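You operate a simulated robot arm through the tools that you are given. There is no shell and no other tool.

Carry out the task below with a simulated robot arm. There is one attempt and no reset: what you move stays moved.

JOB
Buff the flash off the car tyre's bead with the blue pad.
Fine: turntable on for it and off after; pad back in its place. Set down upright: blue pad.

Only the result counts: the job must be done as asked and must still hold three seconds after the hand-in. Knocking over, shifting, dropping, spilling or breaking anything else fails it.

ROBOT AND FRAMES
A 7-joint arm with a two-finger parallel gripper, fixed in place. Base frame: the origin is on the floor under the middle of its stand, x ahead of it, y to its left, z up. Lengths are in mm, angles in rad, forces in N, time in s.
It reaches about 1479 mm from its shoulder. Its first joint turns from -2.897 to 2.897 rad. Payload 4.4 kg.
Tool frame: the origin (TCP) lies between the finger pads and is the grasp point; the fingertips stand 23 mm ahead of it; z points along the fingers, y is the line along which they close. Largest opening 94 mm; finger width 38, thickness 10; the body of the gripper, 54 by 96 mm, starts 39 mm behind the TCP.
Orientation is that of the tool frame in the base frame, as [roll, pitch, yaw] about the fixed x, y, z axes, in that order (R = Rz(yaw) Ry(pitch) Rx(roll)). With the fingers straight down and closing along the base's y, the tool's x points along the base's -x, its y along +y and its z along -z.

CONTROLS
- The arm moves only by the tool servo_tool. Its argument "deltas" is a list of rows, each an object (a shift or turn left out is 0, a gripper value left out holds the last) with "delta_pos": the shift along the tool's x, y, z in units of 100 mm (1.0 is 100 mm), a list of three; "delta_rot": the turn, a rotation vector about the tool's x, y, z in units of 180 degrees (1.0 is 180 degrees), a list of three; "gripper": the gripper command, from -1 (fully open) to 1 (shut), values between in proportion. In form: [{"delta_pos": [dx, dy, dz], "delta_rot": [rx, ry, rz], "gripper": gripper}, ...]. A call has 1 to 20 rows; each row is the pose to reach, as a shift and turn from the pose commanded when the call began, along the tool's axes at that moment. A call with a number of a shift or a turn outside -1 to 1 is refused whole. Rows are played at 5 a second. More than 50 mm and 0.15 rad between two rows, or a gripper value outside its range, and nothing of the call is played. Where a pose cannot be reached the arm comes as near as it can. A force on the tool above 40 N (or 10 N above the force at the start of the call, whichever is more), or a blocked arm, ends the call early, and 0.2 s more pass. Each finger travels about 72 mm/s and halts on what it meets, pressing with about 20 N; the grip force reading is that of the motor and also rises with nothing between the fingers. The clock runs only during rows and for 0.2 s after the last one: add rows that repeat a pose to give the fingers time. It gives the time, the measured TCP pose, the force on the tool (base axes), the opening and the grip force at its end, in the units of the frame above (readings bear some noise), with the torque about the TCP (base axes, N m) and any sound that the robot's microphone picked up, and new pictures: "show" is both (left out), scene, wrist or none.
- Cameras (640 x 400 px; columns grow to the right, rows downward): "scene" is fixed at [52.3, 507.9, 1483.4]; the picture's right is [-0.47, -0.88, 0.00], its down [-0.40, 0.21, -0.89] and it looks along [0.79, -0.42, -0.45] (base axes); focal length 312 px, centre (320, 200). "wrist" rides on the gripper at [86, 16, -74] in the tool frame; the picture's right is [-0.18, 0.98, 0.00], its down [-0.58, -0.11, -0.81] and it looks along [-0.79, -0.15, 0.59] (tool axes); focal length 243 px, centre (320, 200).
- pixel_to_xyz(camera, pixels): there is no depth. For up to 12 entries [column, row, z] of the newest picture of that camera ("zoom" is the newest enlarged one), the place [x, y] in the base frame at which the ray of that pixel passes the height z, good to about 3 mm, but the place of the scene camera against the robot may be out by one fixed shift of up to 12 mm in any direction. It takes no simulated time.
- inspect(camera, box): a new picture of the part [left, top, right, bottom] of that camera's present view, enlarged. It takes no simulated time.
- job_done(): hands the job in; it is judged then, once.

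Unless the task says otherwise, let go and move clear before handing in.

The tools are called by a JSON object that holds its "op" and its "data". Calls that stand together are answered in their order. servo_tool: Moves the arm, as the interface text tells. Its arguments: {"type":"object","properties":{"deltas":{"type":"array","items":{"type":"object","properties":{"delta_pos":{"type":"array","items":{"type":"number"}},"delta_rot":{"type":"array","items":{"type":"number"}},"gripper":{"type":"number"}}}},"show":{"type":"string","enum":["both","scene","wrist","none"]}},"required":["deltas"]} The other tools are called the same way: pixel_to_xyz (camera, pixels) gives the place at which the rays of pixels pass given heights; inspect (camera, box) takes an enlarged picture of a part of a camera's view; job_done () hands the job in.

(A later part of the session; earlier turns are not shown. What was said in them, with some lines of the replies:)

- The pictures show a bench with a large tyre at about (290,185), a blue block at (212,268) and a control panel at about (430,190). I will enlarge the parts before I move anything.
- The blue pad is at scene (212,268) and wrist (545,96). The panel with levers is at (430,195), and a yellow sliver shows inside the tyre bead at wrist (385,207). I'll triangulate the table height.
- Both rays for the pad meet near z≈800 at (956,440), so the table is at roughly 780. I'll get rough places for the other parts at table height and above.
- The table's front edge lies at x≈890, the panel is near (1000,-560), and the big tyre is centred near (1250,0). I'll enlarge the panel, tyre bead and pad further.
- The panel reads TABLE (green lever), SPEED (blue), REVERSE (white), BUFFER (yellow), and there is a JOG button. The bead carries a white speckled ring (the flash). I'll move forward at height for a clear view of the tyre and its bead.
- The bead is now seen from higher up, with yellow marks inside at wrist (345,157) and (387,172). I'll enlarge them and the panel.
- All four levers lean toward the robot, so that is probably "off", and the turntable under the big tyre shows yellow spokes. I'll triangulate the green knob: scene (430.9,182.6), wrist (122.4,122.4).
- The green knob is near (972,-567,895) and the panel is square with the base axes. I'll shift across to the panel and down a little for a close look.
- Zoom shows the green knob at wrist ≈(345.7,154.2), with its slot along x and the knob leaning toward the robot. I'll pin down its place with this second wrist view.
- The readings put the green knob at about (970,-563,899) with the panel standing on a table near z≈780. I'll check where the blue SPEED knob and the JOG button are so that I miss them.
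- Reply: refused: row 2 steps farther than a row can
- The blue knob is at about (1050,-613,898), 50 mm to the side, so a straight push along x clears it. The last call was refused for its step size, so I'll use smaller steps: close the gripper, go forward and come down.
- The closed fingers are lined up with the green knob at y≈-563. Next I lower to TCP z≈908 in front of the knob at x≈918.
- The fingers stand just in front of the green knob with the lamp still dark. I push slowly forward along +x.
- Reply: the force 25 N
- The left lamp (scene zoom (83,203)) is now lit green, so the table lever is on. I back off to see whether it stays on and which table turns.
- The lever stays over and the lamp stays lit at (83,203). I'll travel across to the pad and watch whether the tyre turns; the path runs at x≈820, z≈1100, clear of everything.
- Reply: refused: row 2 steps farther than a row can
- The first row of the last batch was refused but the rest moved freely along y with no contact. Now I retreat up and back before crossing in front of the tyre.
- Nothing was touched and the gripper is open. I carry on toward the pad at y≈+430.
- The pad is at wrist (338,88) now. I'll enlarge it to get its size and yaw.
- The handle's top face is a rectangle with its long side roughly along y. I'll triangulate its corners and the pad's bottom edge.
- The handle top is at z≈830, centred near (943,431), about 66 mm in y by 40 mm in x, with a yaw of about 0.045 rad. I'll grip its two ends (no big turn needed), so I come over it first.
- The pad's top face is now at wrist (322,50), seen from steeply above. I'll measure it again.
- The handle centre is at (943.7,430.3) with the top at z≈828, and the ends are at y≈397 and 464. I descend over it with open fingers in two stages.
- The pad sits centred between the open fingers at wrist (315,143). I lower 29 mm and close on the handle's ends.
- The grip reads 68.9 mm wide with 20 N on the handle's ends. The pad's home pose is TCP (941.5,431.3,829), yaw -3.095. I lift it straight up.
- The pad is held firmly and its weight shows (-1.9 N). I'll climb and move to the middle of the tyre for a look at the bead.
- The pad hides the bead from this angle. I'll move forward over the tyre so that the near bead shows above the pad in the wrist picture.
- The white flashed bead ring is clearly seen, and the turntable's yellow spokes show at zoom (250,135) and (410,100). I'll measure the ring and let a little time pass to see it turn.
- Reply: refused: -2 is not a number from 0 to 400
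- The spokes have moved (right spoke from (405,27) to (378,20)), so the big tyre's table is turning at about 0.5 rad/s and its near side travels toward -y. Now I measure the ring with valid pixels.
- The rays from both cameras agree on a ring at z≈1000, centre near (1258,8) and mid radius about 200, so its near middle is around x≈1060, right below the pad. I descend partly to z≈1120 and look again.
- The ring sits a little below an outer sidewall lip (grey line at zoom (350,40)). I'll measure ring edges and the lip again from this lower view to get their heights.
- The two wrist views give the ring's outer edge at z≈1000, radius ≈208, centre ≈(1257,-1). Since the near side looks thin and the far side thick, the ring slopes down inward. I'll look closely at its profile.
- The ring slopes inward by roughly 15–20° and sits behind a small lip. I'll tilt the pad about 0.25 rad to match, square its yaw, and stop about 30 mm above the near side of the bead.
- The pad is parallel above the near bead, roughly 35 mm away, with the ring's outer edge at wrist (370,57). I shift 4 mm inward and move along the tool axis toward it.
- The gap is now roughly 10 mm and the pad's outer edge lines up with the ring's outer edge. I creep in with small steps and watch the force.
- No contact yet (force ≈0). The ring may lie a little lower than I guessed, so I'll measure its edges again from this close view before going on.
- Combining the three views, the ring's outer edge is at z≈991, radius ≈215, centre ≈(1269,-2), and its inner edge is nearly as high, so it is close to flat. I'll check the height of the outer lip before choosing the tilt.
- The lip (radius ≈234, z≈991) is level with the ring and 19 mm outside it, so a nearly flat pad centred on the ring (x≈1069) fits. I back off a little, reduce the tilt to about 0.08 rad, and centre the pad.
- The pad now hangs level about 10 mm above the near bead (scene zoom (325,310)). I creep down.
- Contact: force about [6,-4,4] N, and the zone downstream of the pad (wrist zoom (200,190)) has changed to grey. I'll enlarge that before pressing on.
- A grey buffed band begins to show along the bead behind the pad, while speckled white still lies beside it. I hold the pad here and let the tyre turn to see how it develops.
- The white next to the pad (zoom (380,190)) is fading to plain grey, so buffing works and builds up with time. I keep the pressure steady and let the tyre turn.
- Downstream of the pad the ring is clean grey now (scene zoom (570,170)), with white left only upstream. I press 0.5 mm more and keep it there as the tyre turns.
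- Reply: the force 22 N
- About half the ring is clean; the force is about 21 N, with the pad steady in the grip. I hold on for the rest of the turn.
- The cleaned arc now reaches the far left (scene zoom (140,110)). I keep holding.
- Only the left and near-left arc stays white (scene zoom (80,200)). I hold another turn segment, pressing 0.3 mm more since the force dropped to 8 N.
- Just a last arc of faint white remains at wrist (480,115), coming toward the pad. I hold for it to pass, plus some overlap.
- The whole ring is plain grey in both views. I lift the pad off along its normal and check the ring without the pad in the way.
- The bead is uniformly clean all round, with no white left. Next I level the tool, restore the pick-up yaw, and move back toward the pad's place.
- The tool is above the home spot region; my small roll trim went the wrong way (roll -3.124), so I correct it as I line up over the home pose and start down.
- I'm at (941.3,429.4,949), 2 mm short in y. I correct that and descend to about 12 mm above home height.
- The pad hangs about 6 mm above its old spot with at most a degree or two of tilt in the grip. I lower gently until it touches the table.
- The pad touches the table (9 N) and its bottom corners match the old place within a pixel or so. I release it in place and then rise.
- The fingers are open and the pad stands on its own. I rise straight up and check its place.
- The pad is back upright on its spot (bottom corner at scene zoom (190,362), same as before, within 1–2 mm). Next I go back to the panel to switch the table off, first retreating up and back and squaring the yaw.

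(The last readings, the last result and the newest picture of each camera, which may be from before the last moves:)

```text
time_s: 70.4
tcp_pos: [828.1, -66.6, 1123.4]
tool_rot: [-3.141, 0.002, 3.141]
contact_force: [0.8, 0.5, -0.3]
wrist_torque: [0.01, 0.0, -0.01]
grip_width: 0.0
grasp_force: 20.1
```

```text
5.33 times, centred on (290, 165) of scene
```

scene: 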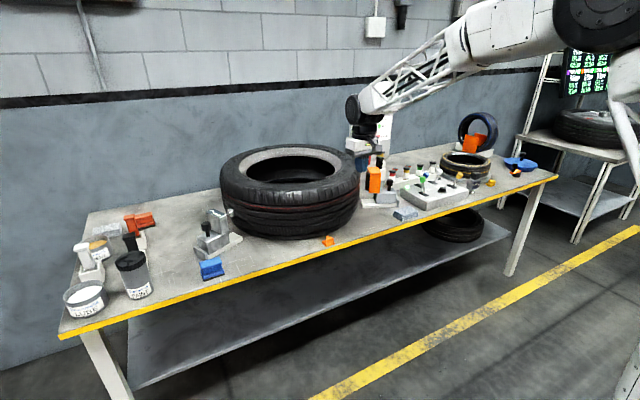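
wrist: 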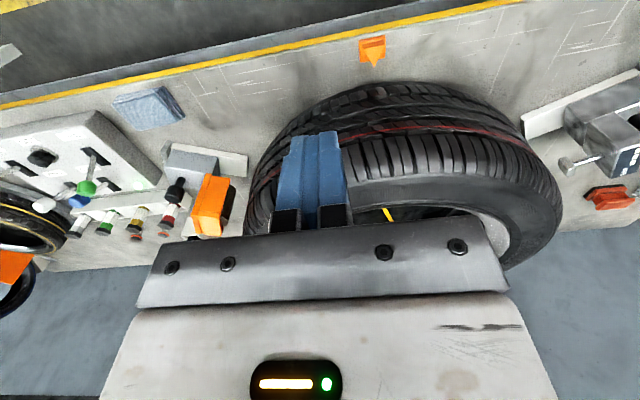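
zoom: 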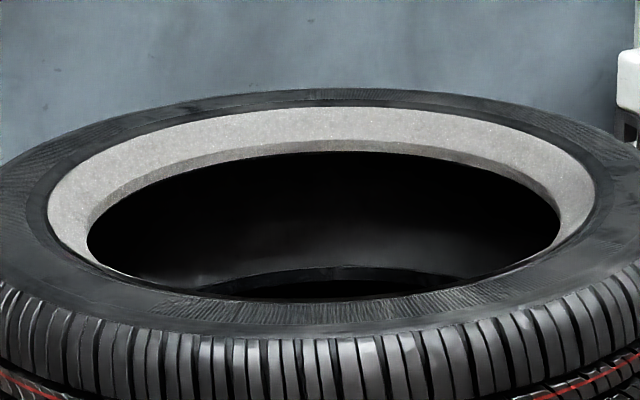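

The bead stays fully clean as the tyre turns. I carry on across to the panel.

{"op": "servo_tool", "data": {"deltas": [{"delta_pos": [0, -0.5, 0]}, {"delta_pos": [0, -1, 0]}], "show": "none"}}

{"op": "servo_tool", "data": {"deltas": [{"delta_pos": [0, -0.5, 0]}, {"delta_pos": [0, -1, 0]}], "show": "none"}}

{"op": "servo_tool", "data": {"deltas": [{"delta_pos": [0, -0.5, 0]}, {"delta_pos": [0, -1, 0]}], "show": "none"}}

{"op": "servo_tool", "data": {"deltas": [{"delta_pos": [0, -0.5, 0]}, {"delta_pos": [0, -1, 0]}], "show": "none"}}

{"op": "servo_tool", "data": {"deltas": [{"delta_pos": [0, -0.5, 0]}, {"delta_pos": [0, -0.93, 0]}], "show": "both"}}

{"op": "inspect", "data": {"camera": "wrist", "box": [190, 60, 430, 220]}}

{"op": "inspect", "data": {"camera": "scene", "box": [395, 155, 495, 218]}}

```text
time_s: 71.0
tcp_pos: [826.8, -168.2, 1124.7]
tool_rot: [3.141, 0.002, -3.14]
contact_force: [0.2, -0.7, -0.1]
wrist_torque: [0.06, -0.01, 0.02]
grip_width: 0.0
grasp_force: 19.9
```

```text
time_s: 71.6
tcp_pos: [825.8, -269.1, 1123.9]
tool_rot: [3.141, 0.0, 3.141]
contact_force: [-0.4, -0.4, 0.9]
wrist_torque: [0.03, -0.03, 0.01]
grip_width: 0.5
grasp_force: 20.0
```

```text
time_s: 72.2
tcp_pos: [824.8, -368.2, 1125.0]
tool_rot: [3.141, 0.001, 3.141]
contact_force: [0.1, 0.0, -0.3]
wrist_torque: [0.05, -0.03, 0.0]
grip_width: 0.0
grasp_force: 20.0
```

```text
time_s: 72.8
tcp_pos: [824.5, -469.6, 1122.3]
tool_rot: [-3.142, 0.0, 3.141]
contact_force: [-0.4, 0.0, 0.6]
wrist_torque: [0.0, -0.02, 0.03]
grip_width: 0.0
grasp_force: 20.2
```

```text
time_s: 73.4
tcp_pos: [827.0, -562.4, 1122.8]
tool_rot: [3.141, -0.002, -3.141]
contact_force: [-0.3, -0.3, -0.1]
wrist_torque: [0.0, -0.02, -0.04]
grip_width: 0.0
grasp_force: 20.1
```

scene: 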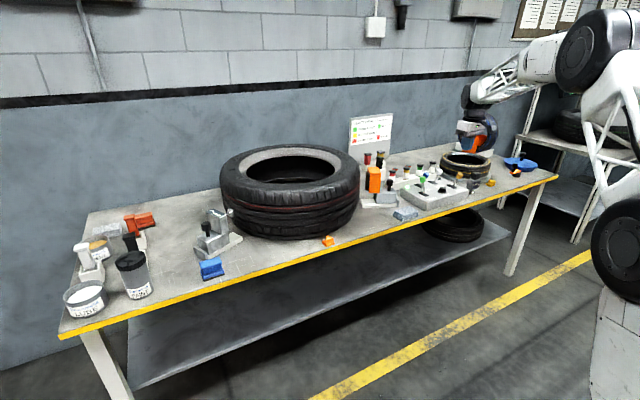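
wrist: 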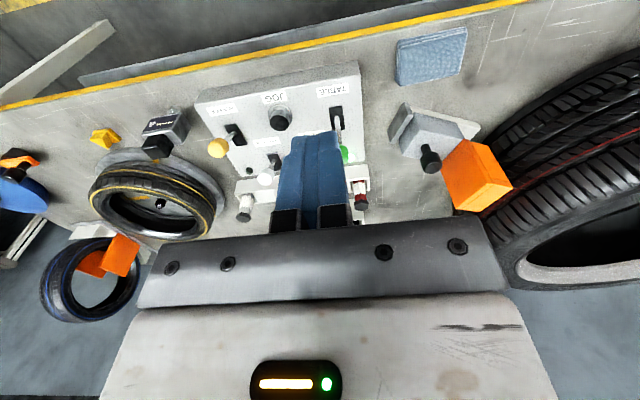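

```text
2.50 times, centred on (310, 140) of wrist
```

zoom: 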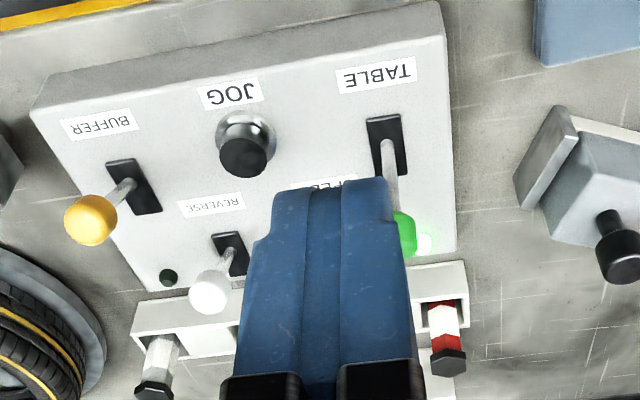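

```text
6.35 times, centred on (445, 186) of scene
```

zoom: 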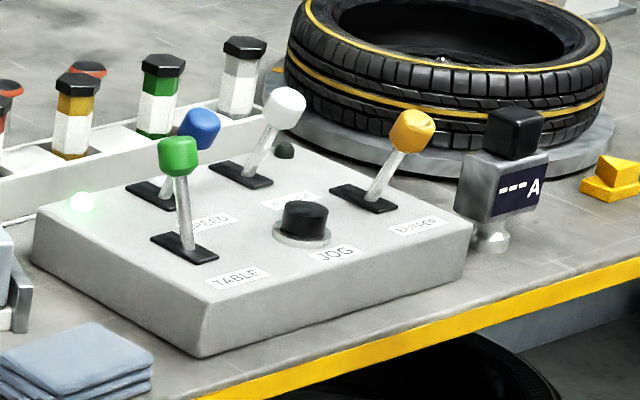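

The green knob is now at scene zoom (179,156), leaning away, and the lamp is still lit. I'll locate the knob so that I can pull it back from behind.

{"op": "pixel_to_xyz", "data": {"camera": "scene", "pixels": [[422.8, 179.1, 890], [422.8, 179.1, 900], [422.8, 179.1, 905], [425.9, 176.5, 898], [448, 175, 898], [456, 188.7, 850], [441.2, 189.7, 850]]}}

{"op": "pixel_to_xyz", "data": {"camera": "wrist", "pixels": [[343, 154, 900], [343, 154, 890], [352, 157, 830], [335, 116, 825], [345, 137, 825], [366, 181, 860], [366, 200, 820]]}}

```text
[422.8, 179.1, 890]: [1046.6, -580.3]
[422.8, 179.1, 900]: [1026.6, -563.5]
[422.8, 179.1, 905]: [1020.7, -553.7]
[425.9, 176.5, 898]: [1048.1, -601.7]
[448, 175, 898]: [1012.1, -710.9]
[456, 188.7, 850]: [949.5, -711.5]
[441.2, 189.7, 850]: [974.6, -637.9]
```

```text
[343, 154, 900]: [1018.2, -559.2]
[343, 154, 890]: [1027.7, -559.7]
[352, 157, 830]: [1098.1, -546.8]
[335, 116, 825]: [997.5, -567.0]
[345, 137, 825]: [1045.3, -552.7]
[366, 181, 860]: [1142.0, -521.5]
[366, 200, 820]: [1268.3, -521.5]
```

The knob is at about (1021,-562,900). I'll come down behind it (TCP x≈1064) with closed fingers, clear of the blue knob at (1050,-613), so first I go over at a safe height.

{"op": "servo_tool", "data": {"deltas": [{"delta_pos": [-0.5, 0, 0]}, {"delta_pos": [-1, 0, 0]}], "show": "none"}}

{"op": "servo_tool", "data": {"deltas": [{"delta_pos": [-0.5, 0, 0]}, {"delta_pos": [-1, 0, 0]}], "show": "none"}}

{"op": "servo_tool", "data": {"deltas": [{"delta_pos": [-0.2, 0, 0.3]}, {"delta_pos": [-0.37, 0, 0.7]}, {"delta_pos": [-0.37, 0, 1]}, {"delta_pos": [-0.37, 0, 1]}], "show": "both"}}

{"op": "inspect", "data": {"camera": "scene", "box": [395, 135, 495, 218]}}

{"op": "inspect", "data": {"camera": "wrist", "box": [150, 0, 470, 220]}}

```text
time_s: 74.0
tcp_pos: [923.6, -562.7, 1123.1]
tool_rot: [-3.141, 0.0, 3.141]
contact_force: [-0.7, -0.6, -0.2]
wrist_torque: [-0.01, -0.01, 0.01]
grip_width: 0.0
grasp_force: 19.7
```

```text
time_s: 74.6
tcp_pos: [1024.8, -564.5, 1125.8]
tool_rot: [-3.141, 0.002, 3.139]
contact_force: [0.3, 0.1, 1.4]
wrist_torque: [-0.01, -0.01, 0.0]
grip_width: 0.0
grasp_force: 19.7
```

```text
time_s: 75.6
tcp_pos: [1062.9, -562.3, 1024.1]
tool_rot: [3.141, 0.001, -3.141]
contact_force: [0.4, 0.1, 0.0]
wrist_torque: [-0.01, 0.0, 0.04]
grip_width: 0.0
grasp_force: 20.4
```

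scene: 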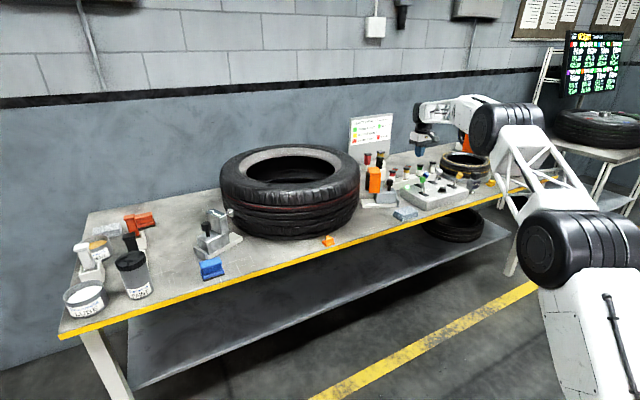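
wrist: 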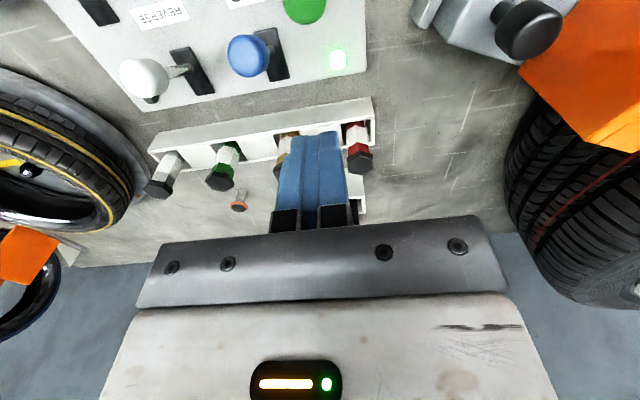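

```text
4.82 times, centred on (445, 176) of scene
```

zoom: 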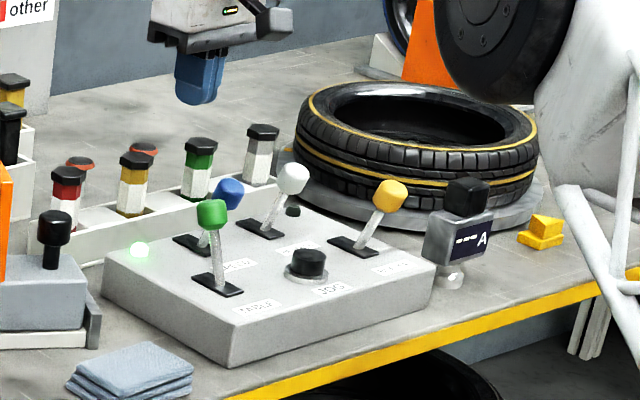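

```text
1.82 times, centred on (310, 110) of wrist
```

zoom: 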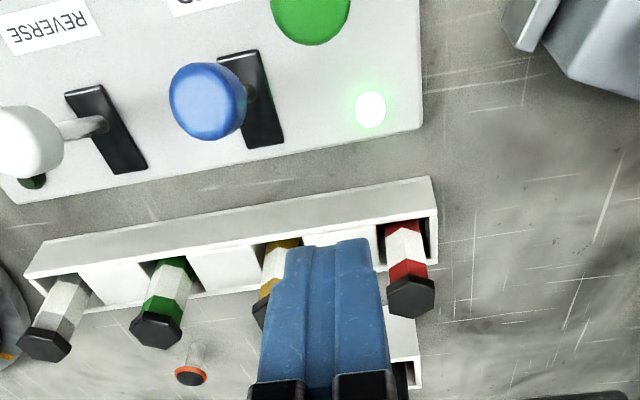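

{"op": "pixel_to_xyz", "data": {"camera": "wrist", "pixels": [[338, 60, 835], [306, 10, 900], [360, 163, 880], [360, 163, 860], [300, 112, 820], [300, 112, 840], [248, 56, 898], [290, 160, 870], [302, 22, 890]]}}

```text
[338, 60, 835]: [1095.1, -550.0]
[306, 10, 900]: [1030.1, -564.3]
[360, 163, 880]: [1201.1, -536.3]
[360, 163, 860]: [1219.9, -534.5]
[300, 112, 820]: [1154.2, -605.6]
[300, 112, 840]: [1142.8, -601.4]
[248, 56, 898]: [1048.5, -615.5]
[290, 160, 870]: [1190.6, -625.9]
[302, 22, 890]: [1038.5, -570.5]
```

The knob's far edge is at x≈1037 and the rack behind begins at x≈1145, so there is room. I shift to x≈1069 and descend to z≈908 behind the knob.

{"op": "servo_tool", "data": {"deltas": [{"delta_pos": [-0.06, 0, 0.2]}, {"delta_pos": [-0.06, 0, 0.5]}, {"delta_pos": [-0.06, 0, 0.8]}, {"delta_pos": [-0.06, 0, 1]}], "show": "none"}}

{"op": "servo_tool", "data": {"deltas": [{"delta_pos": [0, 0, 0.08]}, {"delta_pos": [0, 0, 0.16]}], "show": "both"}}

{"op": "inspect", "data": {"camera": "scene", "box": [395, 155, 495, 218]}}

```text
time_s: 76.6
tcp_pos: [1069.8, -562.9, 921.7]
tool_rot: [3.141, -0.001, -3.141]
contact_force: [0.0, -0.2, 1.1]
wrist_torque: [0.02, 0.03, 0.0]
grip_width: 0.1
grasp_force: 20.0
```

```text
time_s: 77.2
tcp_pos: [1068.5, -563.0, 905.7]
tool_rot: [3.14, 0.002, -3.14]
contact_force: [0.2, -0.3, 0.1]
wrist_torque: [0.0, -0.01, 0.01]
grip_width: 0.1
grasp_force: 19.5
```

scene: 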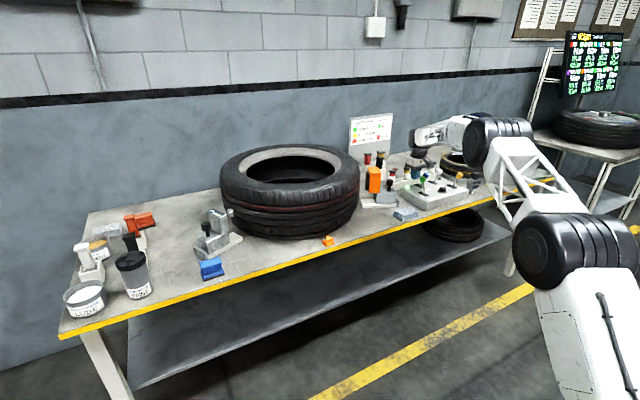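
wrist: 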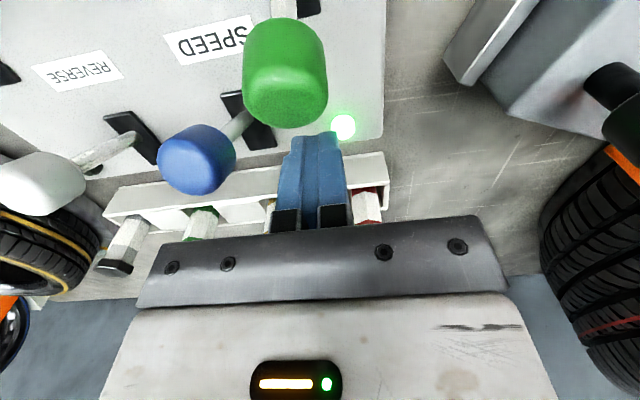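

```text
6.35 times, centred on (445, 186) of scene
```

zoom: 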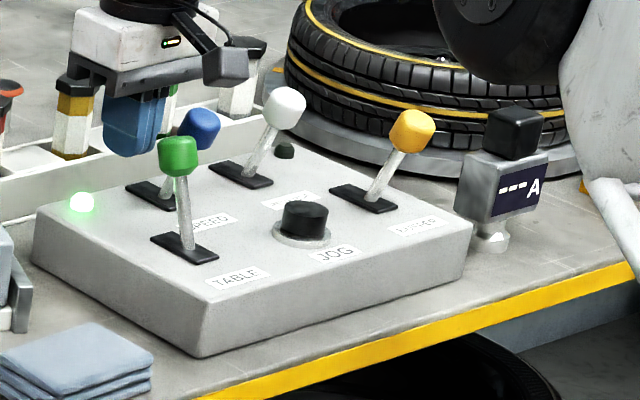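

The closed fingers are right behind the green knob (scene zoom (135,130)). I pull toward the robot in 10 mm steps.

{"op": "servo_tool", "data": {"deltas": [{"delta_pos": [0.1, 0, 0]}, {"delta_pos": [0.2, 0, 0]}, {"delta_pos": [0.3, 0, 0]}, {"delta_pos": [0.4, 0, 0]}, {"delta_pos": [0.5, 0, 0]}, {"delta_pos": [0.6, 0, 0]}, {"delta_pos": [0.65, 0, 0]}], "show": "both"}}

{"op": "inspect", "data": {"camera": "scene", "box": [395, 155, 495, 218]}}

```text
time_s: 78.2
tcp_pos: [1033.6, -562.4, 914.0]
tool_rot: [-3.139, 0.008, -3.14]
contact_force: [0.4, 0.5, -0.7]
wrist_torque: [0.0, -0.02, 0.0]
grip_width: 0.0
grasp_force: 20.3
stopped in row 4: the force on the tool passed its limit at 44 N (the readings are from after the stop); the commanded pose is now the measured one
```

scene: 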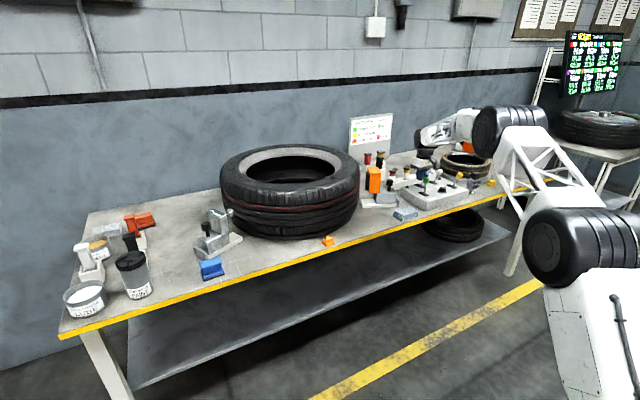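
wrist: 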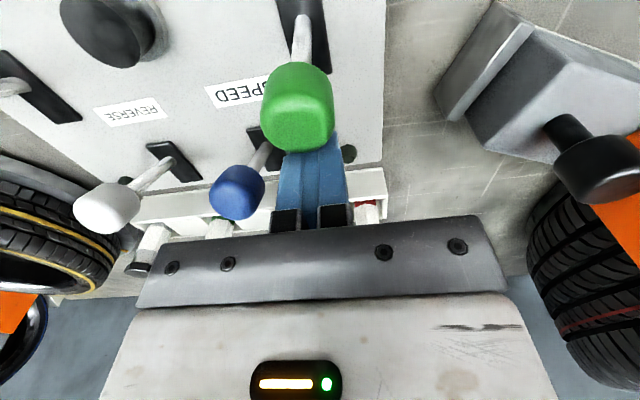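

```text
6.35 times, centred on (445, 186) of scene
```

zoom: 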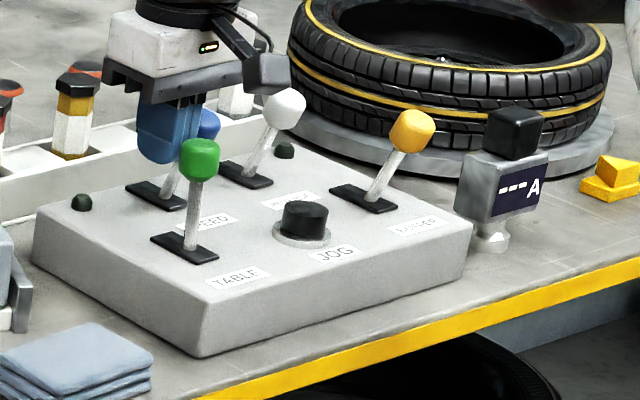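

The pull hit its force limit at 44 N, but the lamp is now dark (zoom (82,203)) and the knob has moved toward the robot, to about (200,158). It is not yet fully over, so I continue pulling gently in smaller steps.

{"op": "servo_tool", "data": {"deltas": [{"delta_pos": [0.03, 0, 0.03]}, {"delta_pos": [0.06, 0, 0.06]}, {"delta_pos": [0.1, 0, 0.06]}, {"delta_pos": [0.14, 0, 0.06]}, {"delta_pos": [0.18, 0, 0.06]}, {"delta_pos": [0.22, 0, 0.06]}, {"delta_pos": [0.26, 0, 0.06]}, {"delta_pos": [0.3, 0, 0.06]}], "show": "both"}}

{"op": "inspect", "data": {"camera": "scene", "box": [395, 155, 495, 218]}}

```text
time_s: 80.0
tcp_pos: [1004.6, -562.4, 909.2]
tool_rot: [-3.137, 0.007, -3.141]
contact_force: [2.2, 0.3, 0.5]
wrist_torque: [0.0, -0.03, -0.02]
grip_width: 0.0
grasp_force: 19.8
```

scene: 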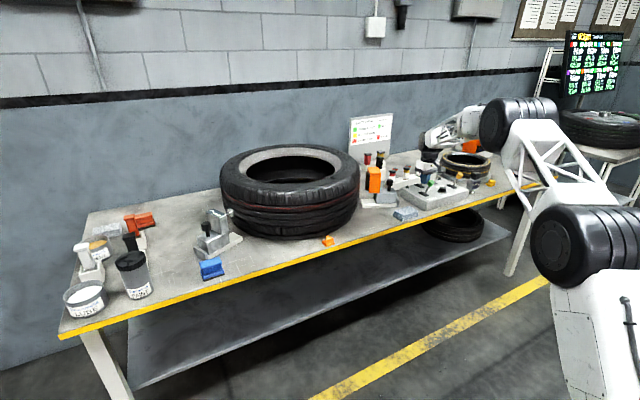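
wrist: 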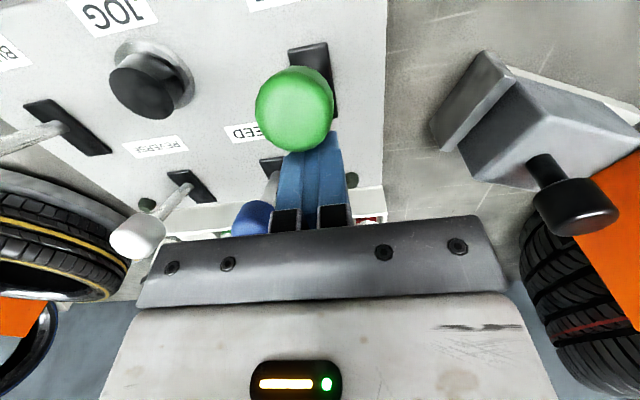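

```text
6.35 times, centred on (445, 186) of scene
```

zoom: 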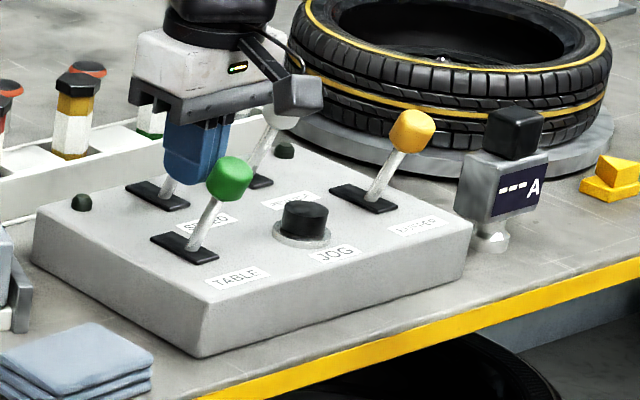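

The lever is back in its starting position (knob at zoom (230,178)) with the lamp dark. I ease the fingers off it, rise, and then check that the tyre has stopped.

{"op": "servo_tool", "data": {"deltas": [{"delta_pos": [-0.1, 0, 0]}, {"delta_pos": [-0.1, 0, -0.3]}, {"delta_pos": [-0.1, 0, -0.7]}, {"delta_pos": [-0.1, 0, -1]}], "show": "none"}}

{"op": "servo_tool", "data": {"deltas": [{"delta_pos": [0.2, 0, -0.4]}, {"delta_pos": [0.5, 0, -0.7]}, {"delta_pos": [0.9, 0, -1]}], "show": "both"}}

{"op": "inspect", "data": {"camera": "scene", "box": [395, 155, 495, 218]}}

{"op": "inspect", "data": {"camera": "scene", "box": [200, 130, 380, 250]}}

```text
time_s: 81.0
tcp_pos: [1014.7, -561.5, 1007.3]
tool_rot: [-3.14, 0.004, 3.141]
contact_force: [-0.7, -0.2, -1.1]
wrist_torque: [-0.02, 0.0, 0.02]
grip_width: 0.0
grasp_force: 20.1
```

```text
time_s: 81.8
tcp_pos: [922.9, -562.5, 1106.2]
tool_rot: [-3.138, 0.006, -3.14]
contact_force: [0.1, -1.2, -2.0]
wrist_torque: [0.02, -0.02, -0.05]
grip_width: 0.0
grasp_force: 20.0
```

scene: 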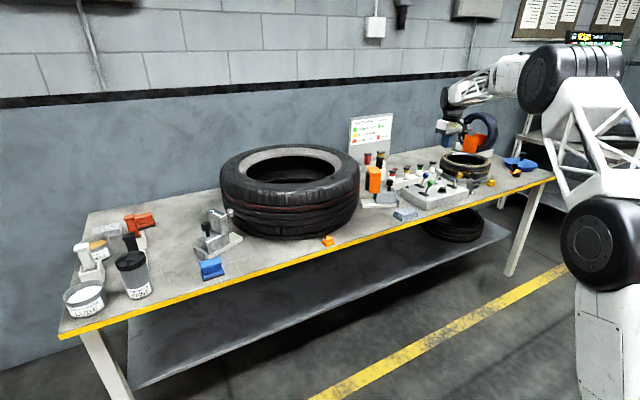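
wrist: 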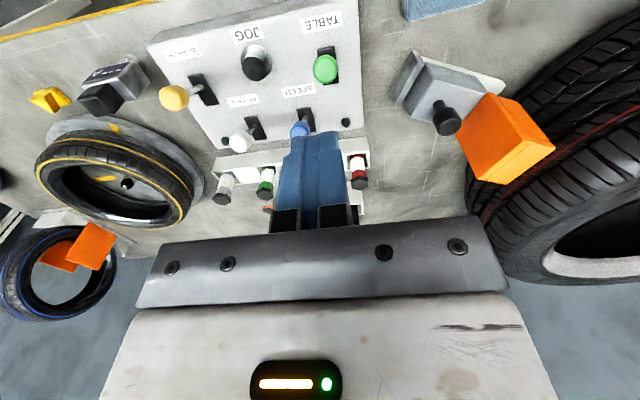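

```text
6.35 times, centred on (445, 186) of scene
```

zoom: 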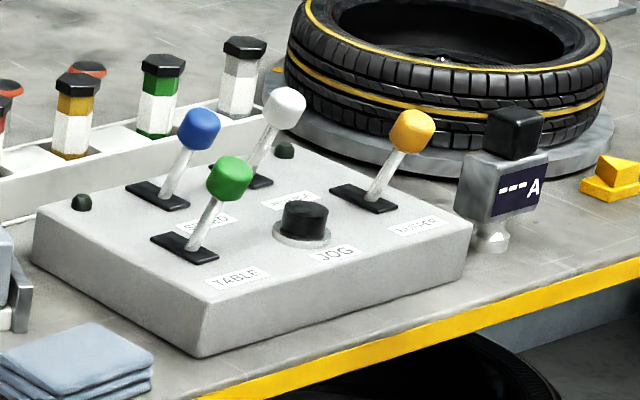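

```text
3.33 times, centred on (290, 190) of scene
```

zoom: 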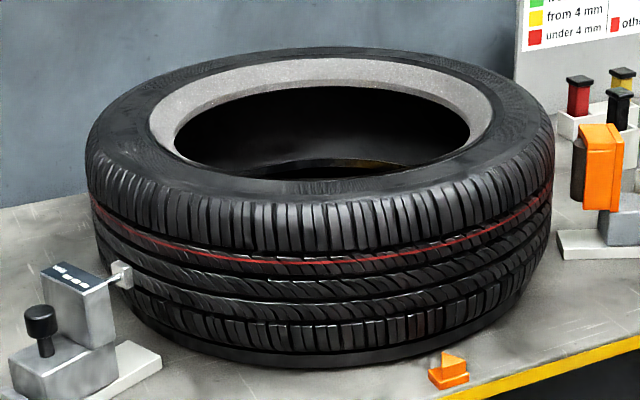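

All levers stand as at the start and the lamp is dark. I back away further, wait a moment, and compare the tyre picture to confirm it is at rest.

{"op": "servo_tool", "data": {"deltas": [{"delta_pos": [0.4, 0.1, -0.2]}, {"delta_pos": [0.8, 0.2, -0.4]}, {"delta_pos": [1, 0.2, -0.5]}, {"delta_pos": [1, 0.2, -0.5]}, {"delta_pos": [1, 0.2, -0.5]}, {"delta_pos": [1, 0.2, -0.5]}, {"delta_pos": [1, 0.2, -0.5]}], "show": "both"}}

{"op": "inspect", "data": {"camera": "scene", "box": [200, 130, 380, 250]}}

{"op": "inspect", "data": {"camera": "scene", "box": [50, 190, 250, 330]}}

{"op": "inspect", "data": {"camera": "scene", "box": [340, 100, 560, 230]}}

```text
time_s: 83.4
tcp_pos: [821.5, -542.9, 1157.3]
tool_rot: [-3.136, 0.007, 3.141]
contact_force: [-0.2, -0.5, -0.8]
wrist_torque: [0.0, 0.02, -0.03]
grip_width: 0.0
grasp_force: 20.1
```

scene: 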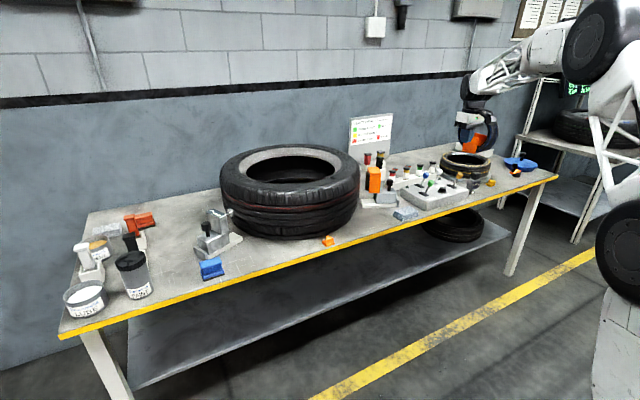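
wrist: 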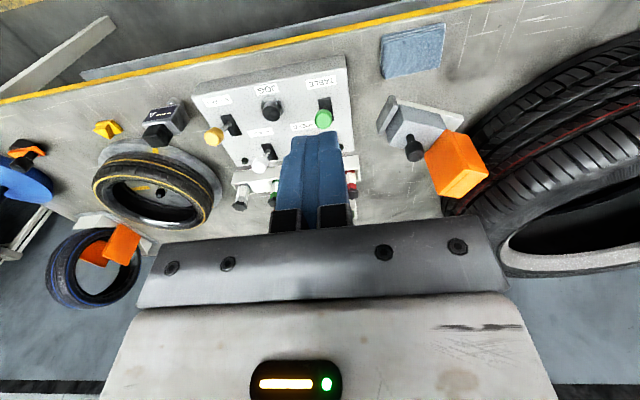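

```text
3.33 times, centred on (290, 190) of scene
```

zoom: 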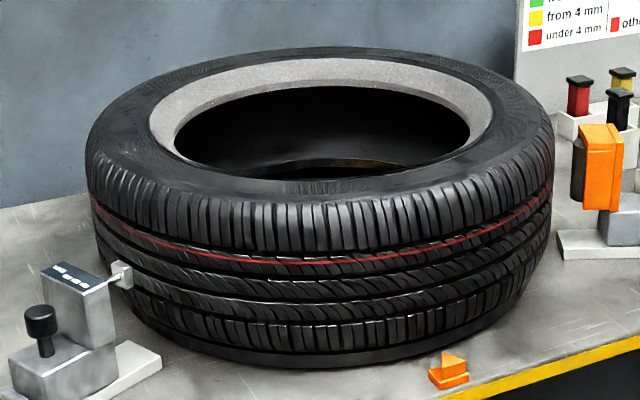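

```text
2.86 times, centred on (150, 260) of scene
```

zoom: 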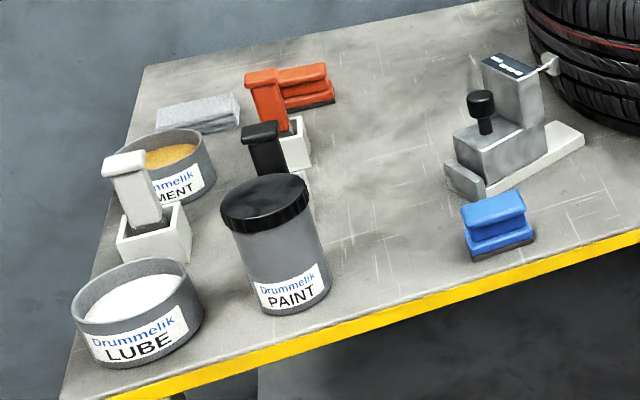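

```text
2.91 times, centred on (450, 165) of scene
```

zoom: 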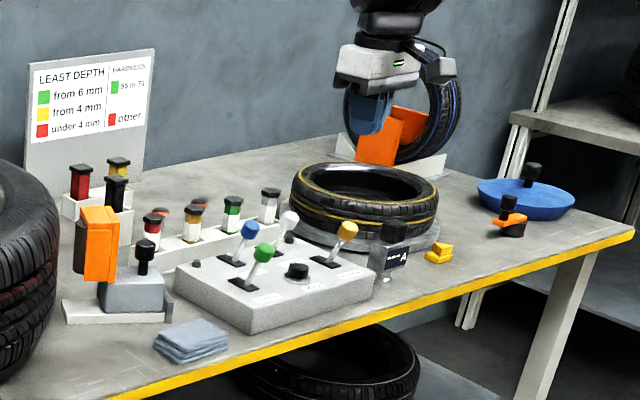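

The last two tyre pictures are identical (spoke glint at zoom (365,162)), so the table has stopped. The bead is clean, the pad is upright in its place, and the lever is off with its lamp dark. Nothing else has moved and the gripper is clear, so I hand in.

{"op": "job_done", "data": {}}

```text
The job is handed in.
```

The flash is buffed off the car tyre's bead, and the job is handed in. The handover gave no verdict, so this rests on my own last readings and pictures.

- **Bead:** I ran the blue pad on it for about 17 s, a little over one full turn. No white was left anywhere on the ring afterwards.
- **Turntable:** I switched it on with the TABLE lever before buffing and off after. The lever is back where it started, its lamp is dark, and the tyre has stopped.
- **Blue pad:** It is back upright in its place, within 1–2 mm and turned about 2–3° from how it lay before.
- **Force:** Pulling the lever back hit the tool's force limit once, at 44 N. I finished that pull in smaller steps and the lever showed no harm.
- **Everything else:** Nothing else on the bench looks moved, and the gripper is clear of it all.
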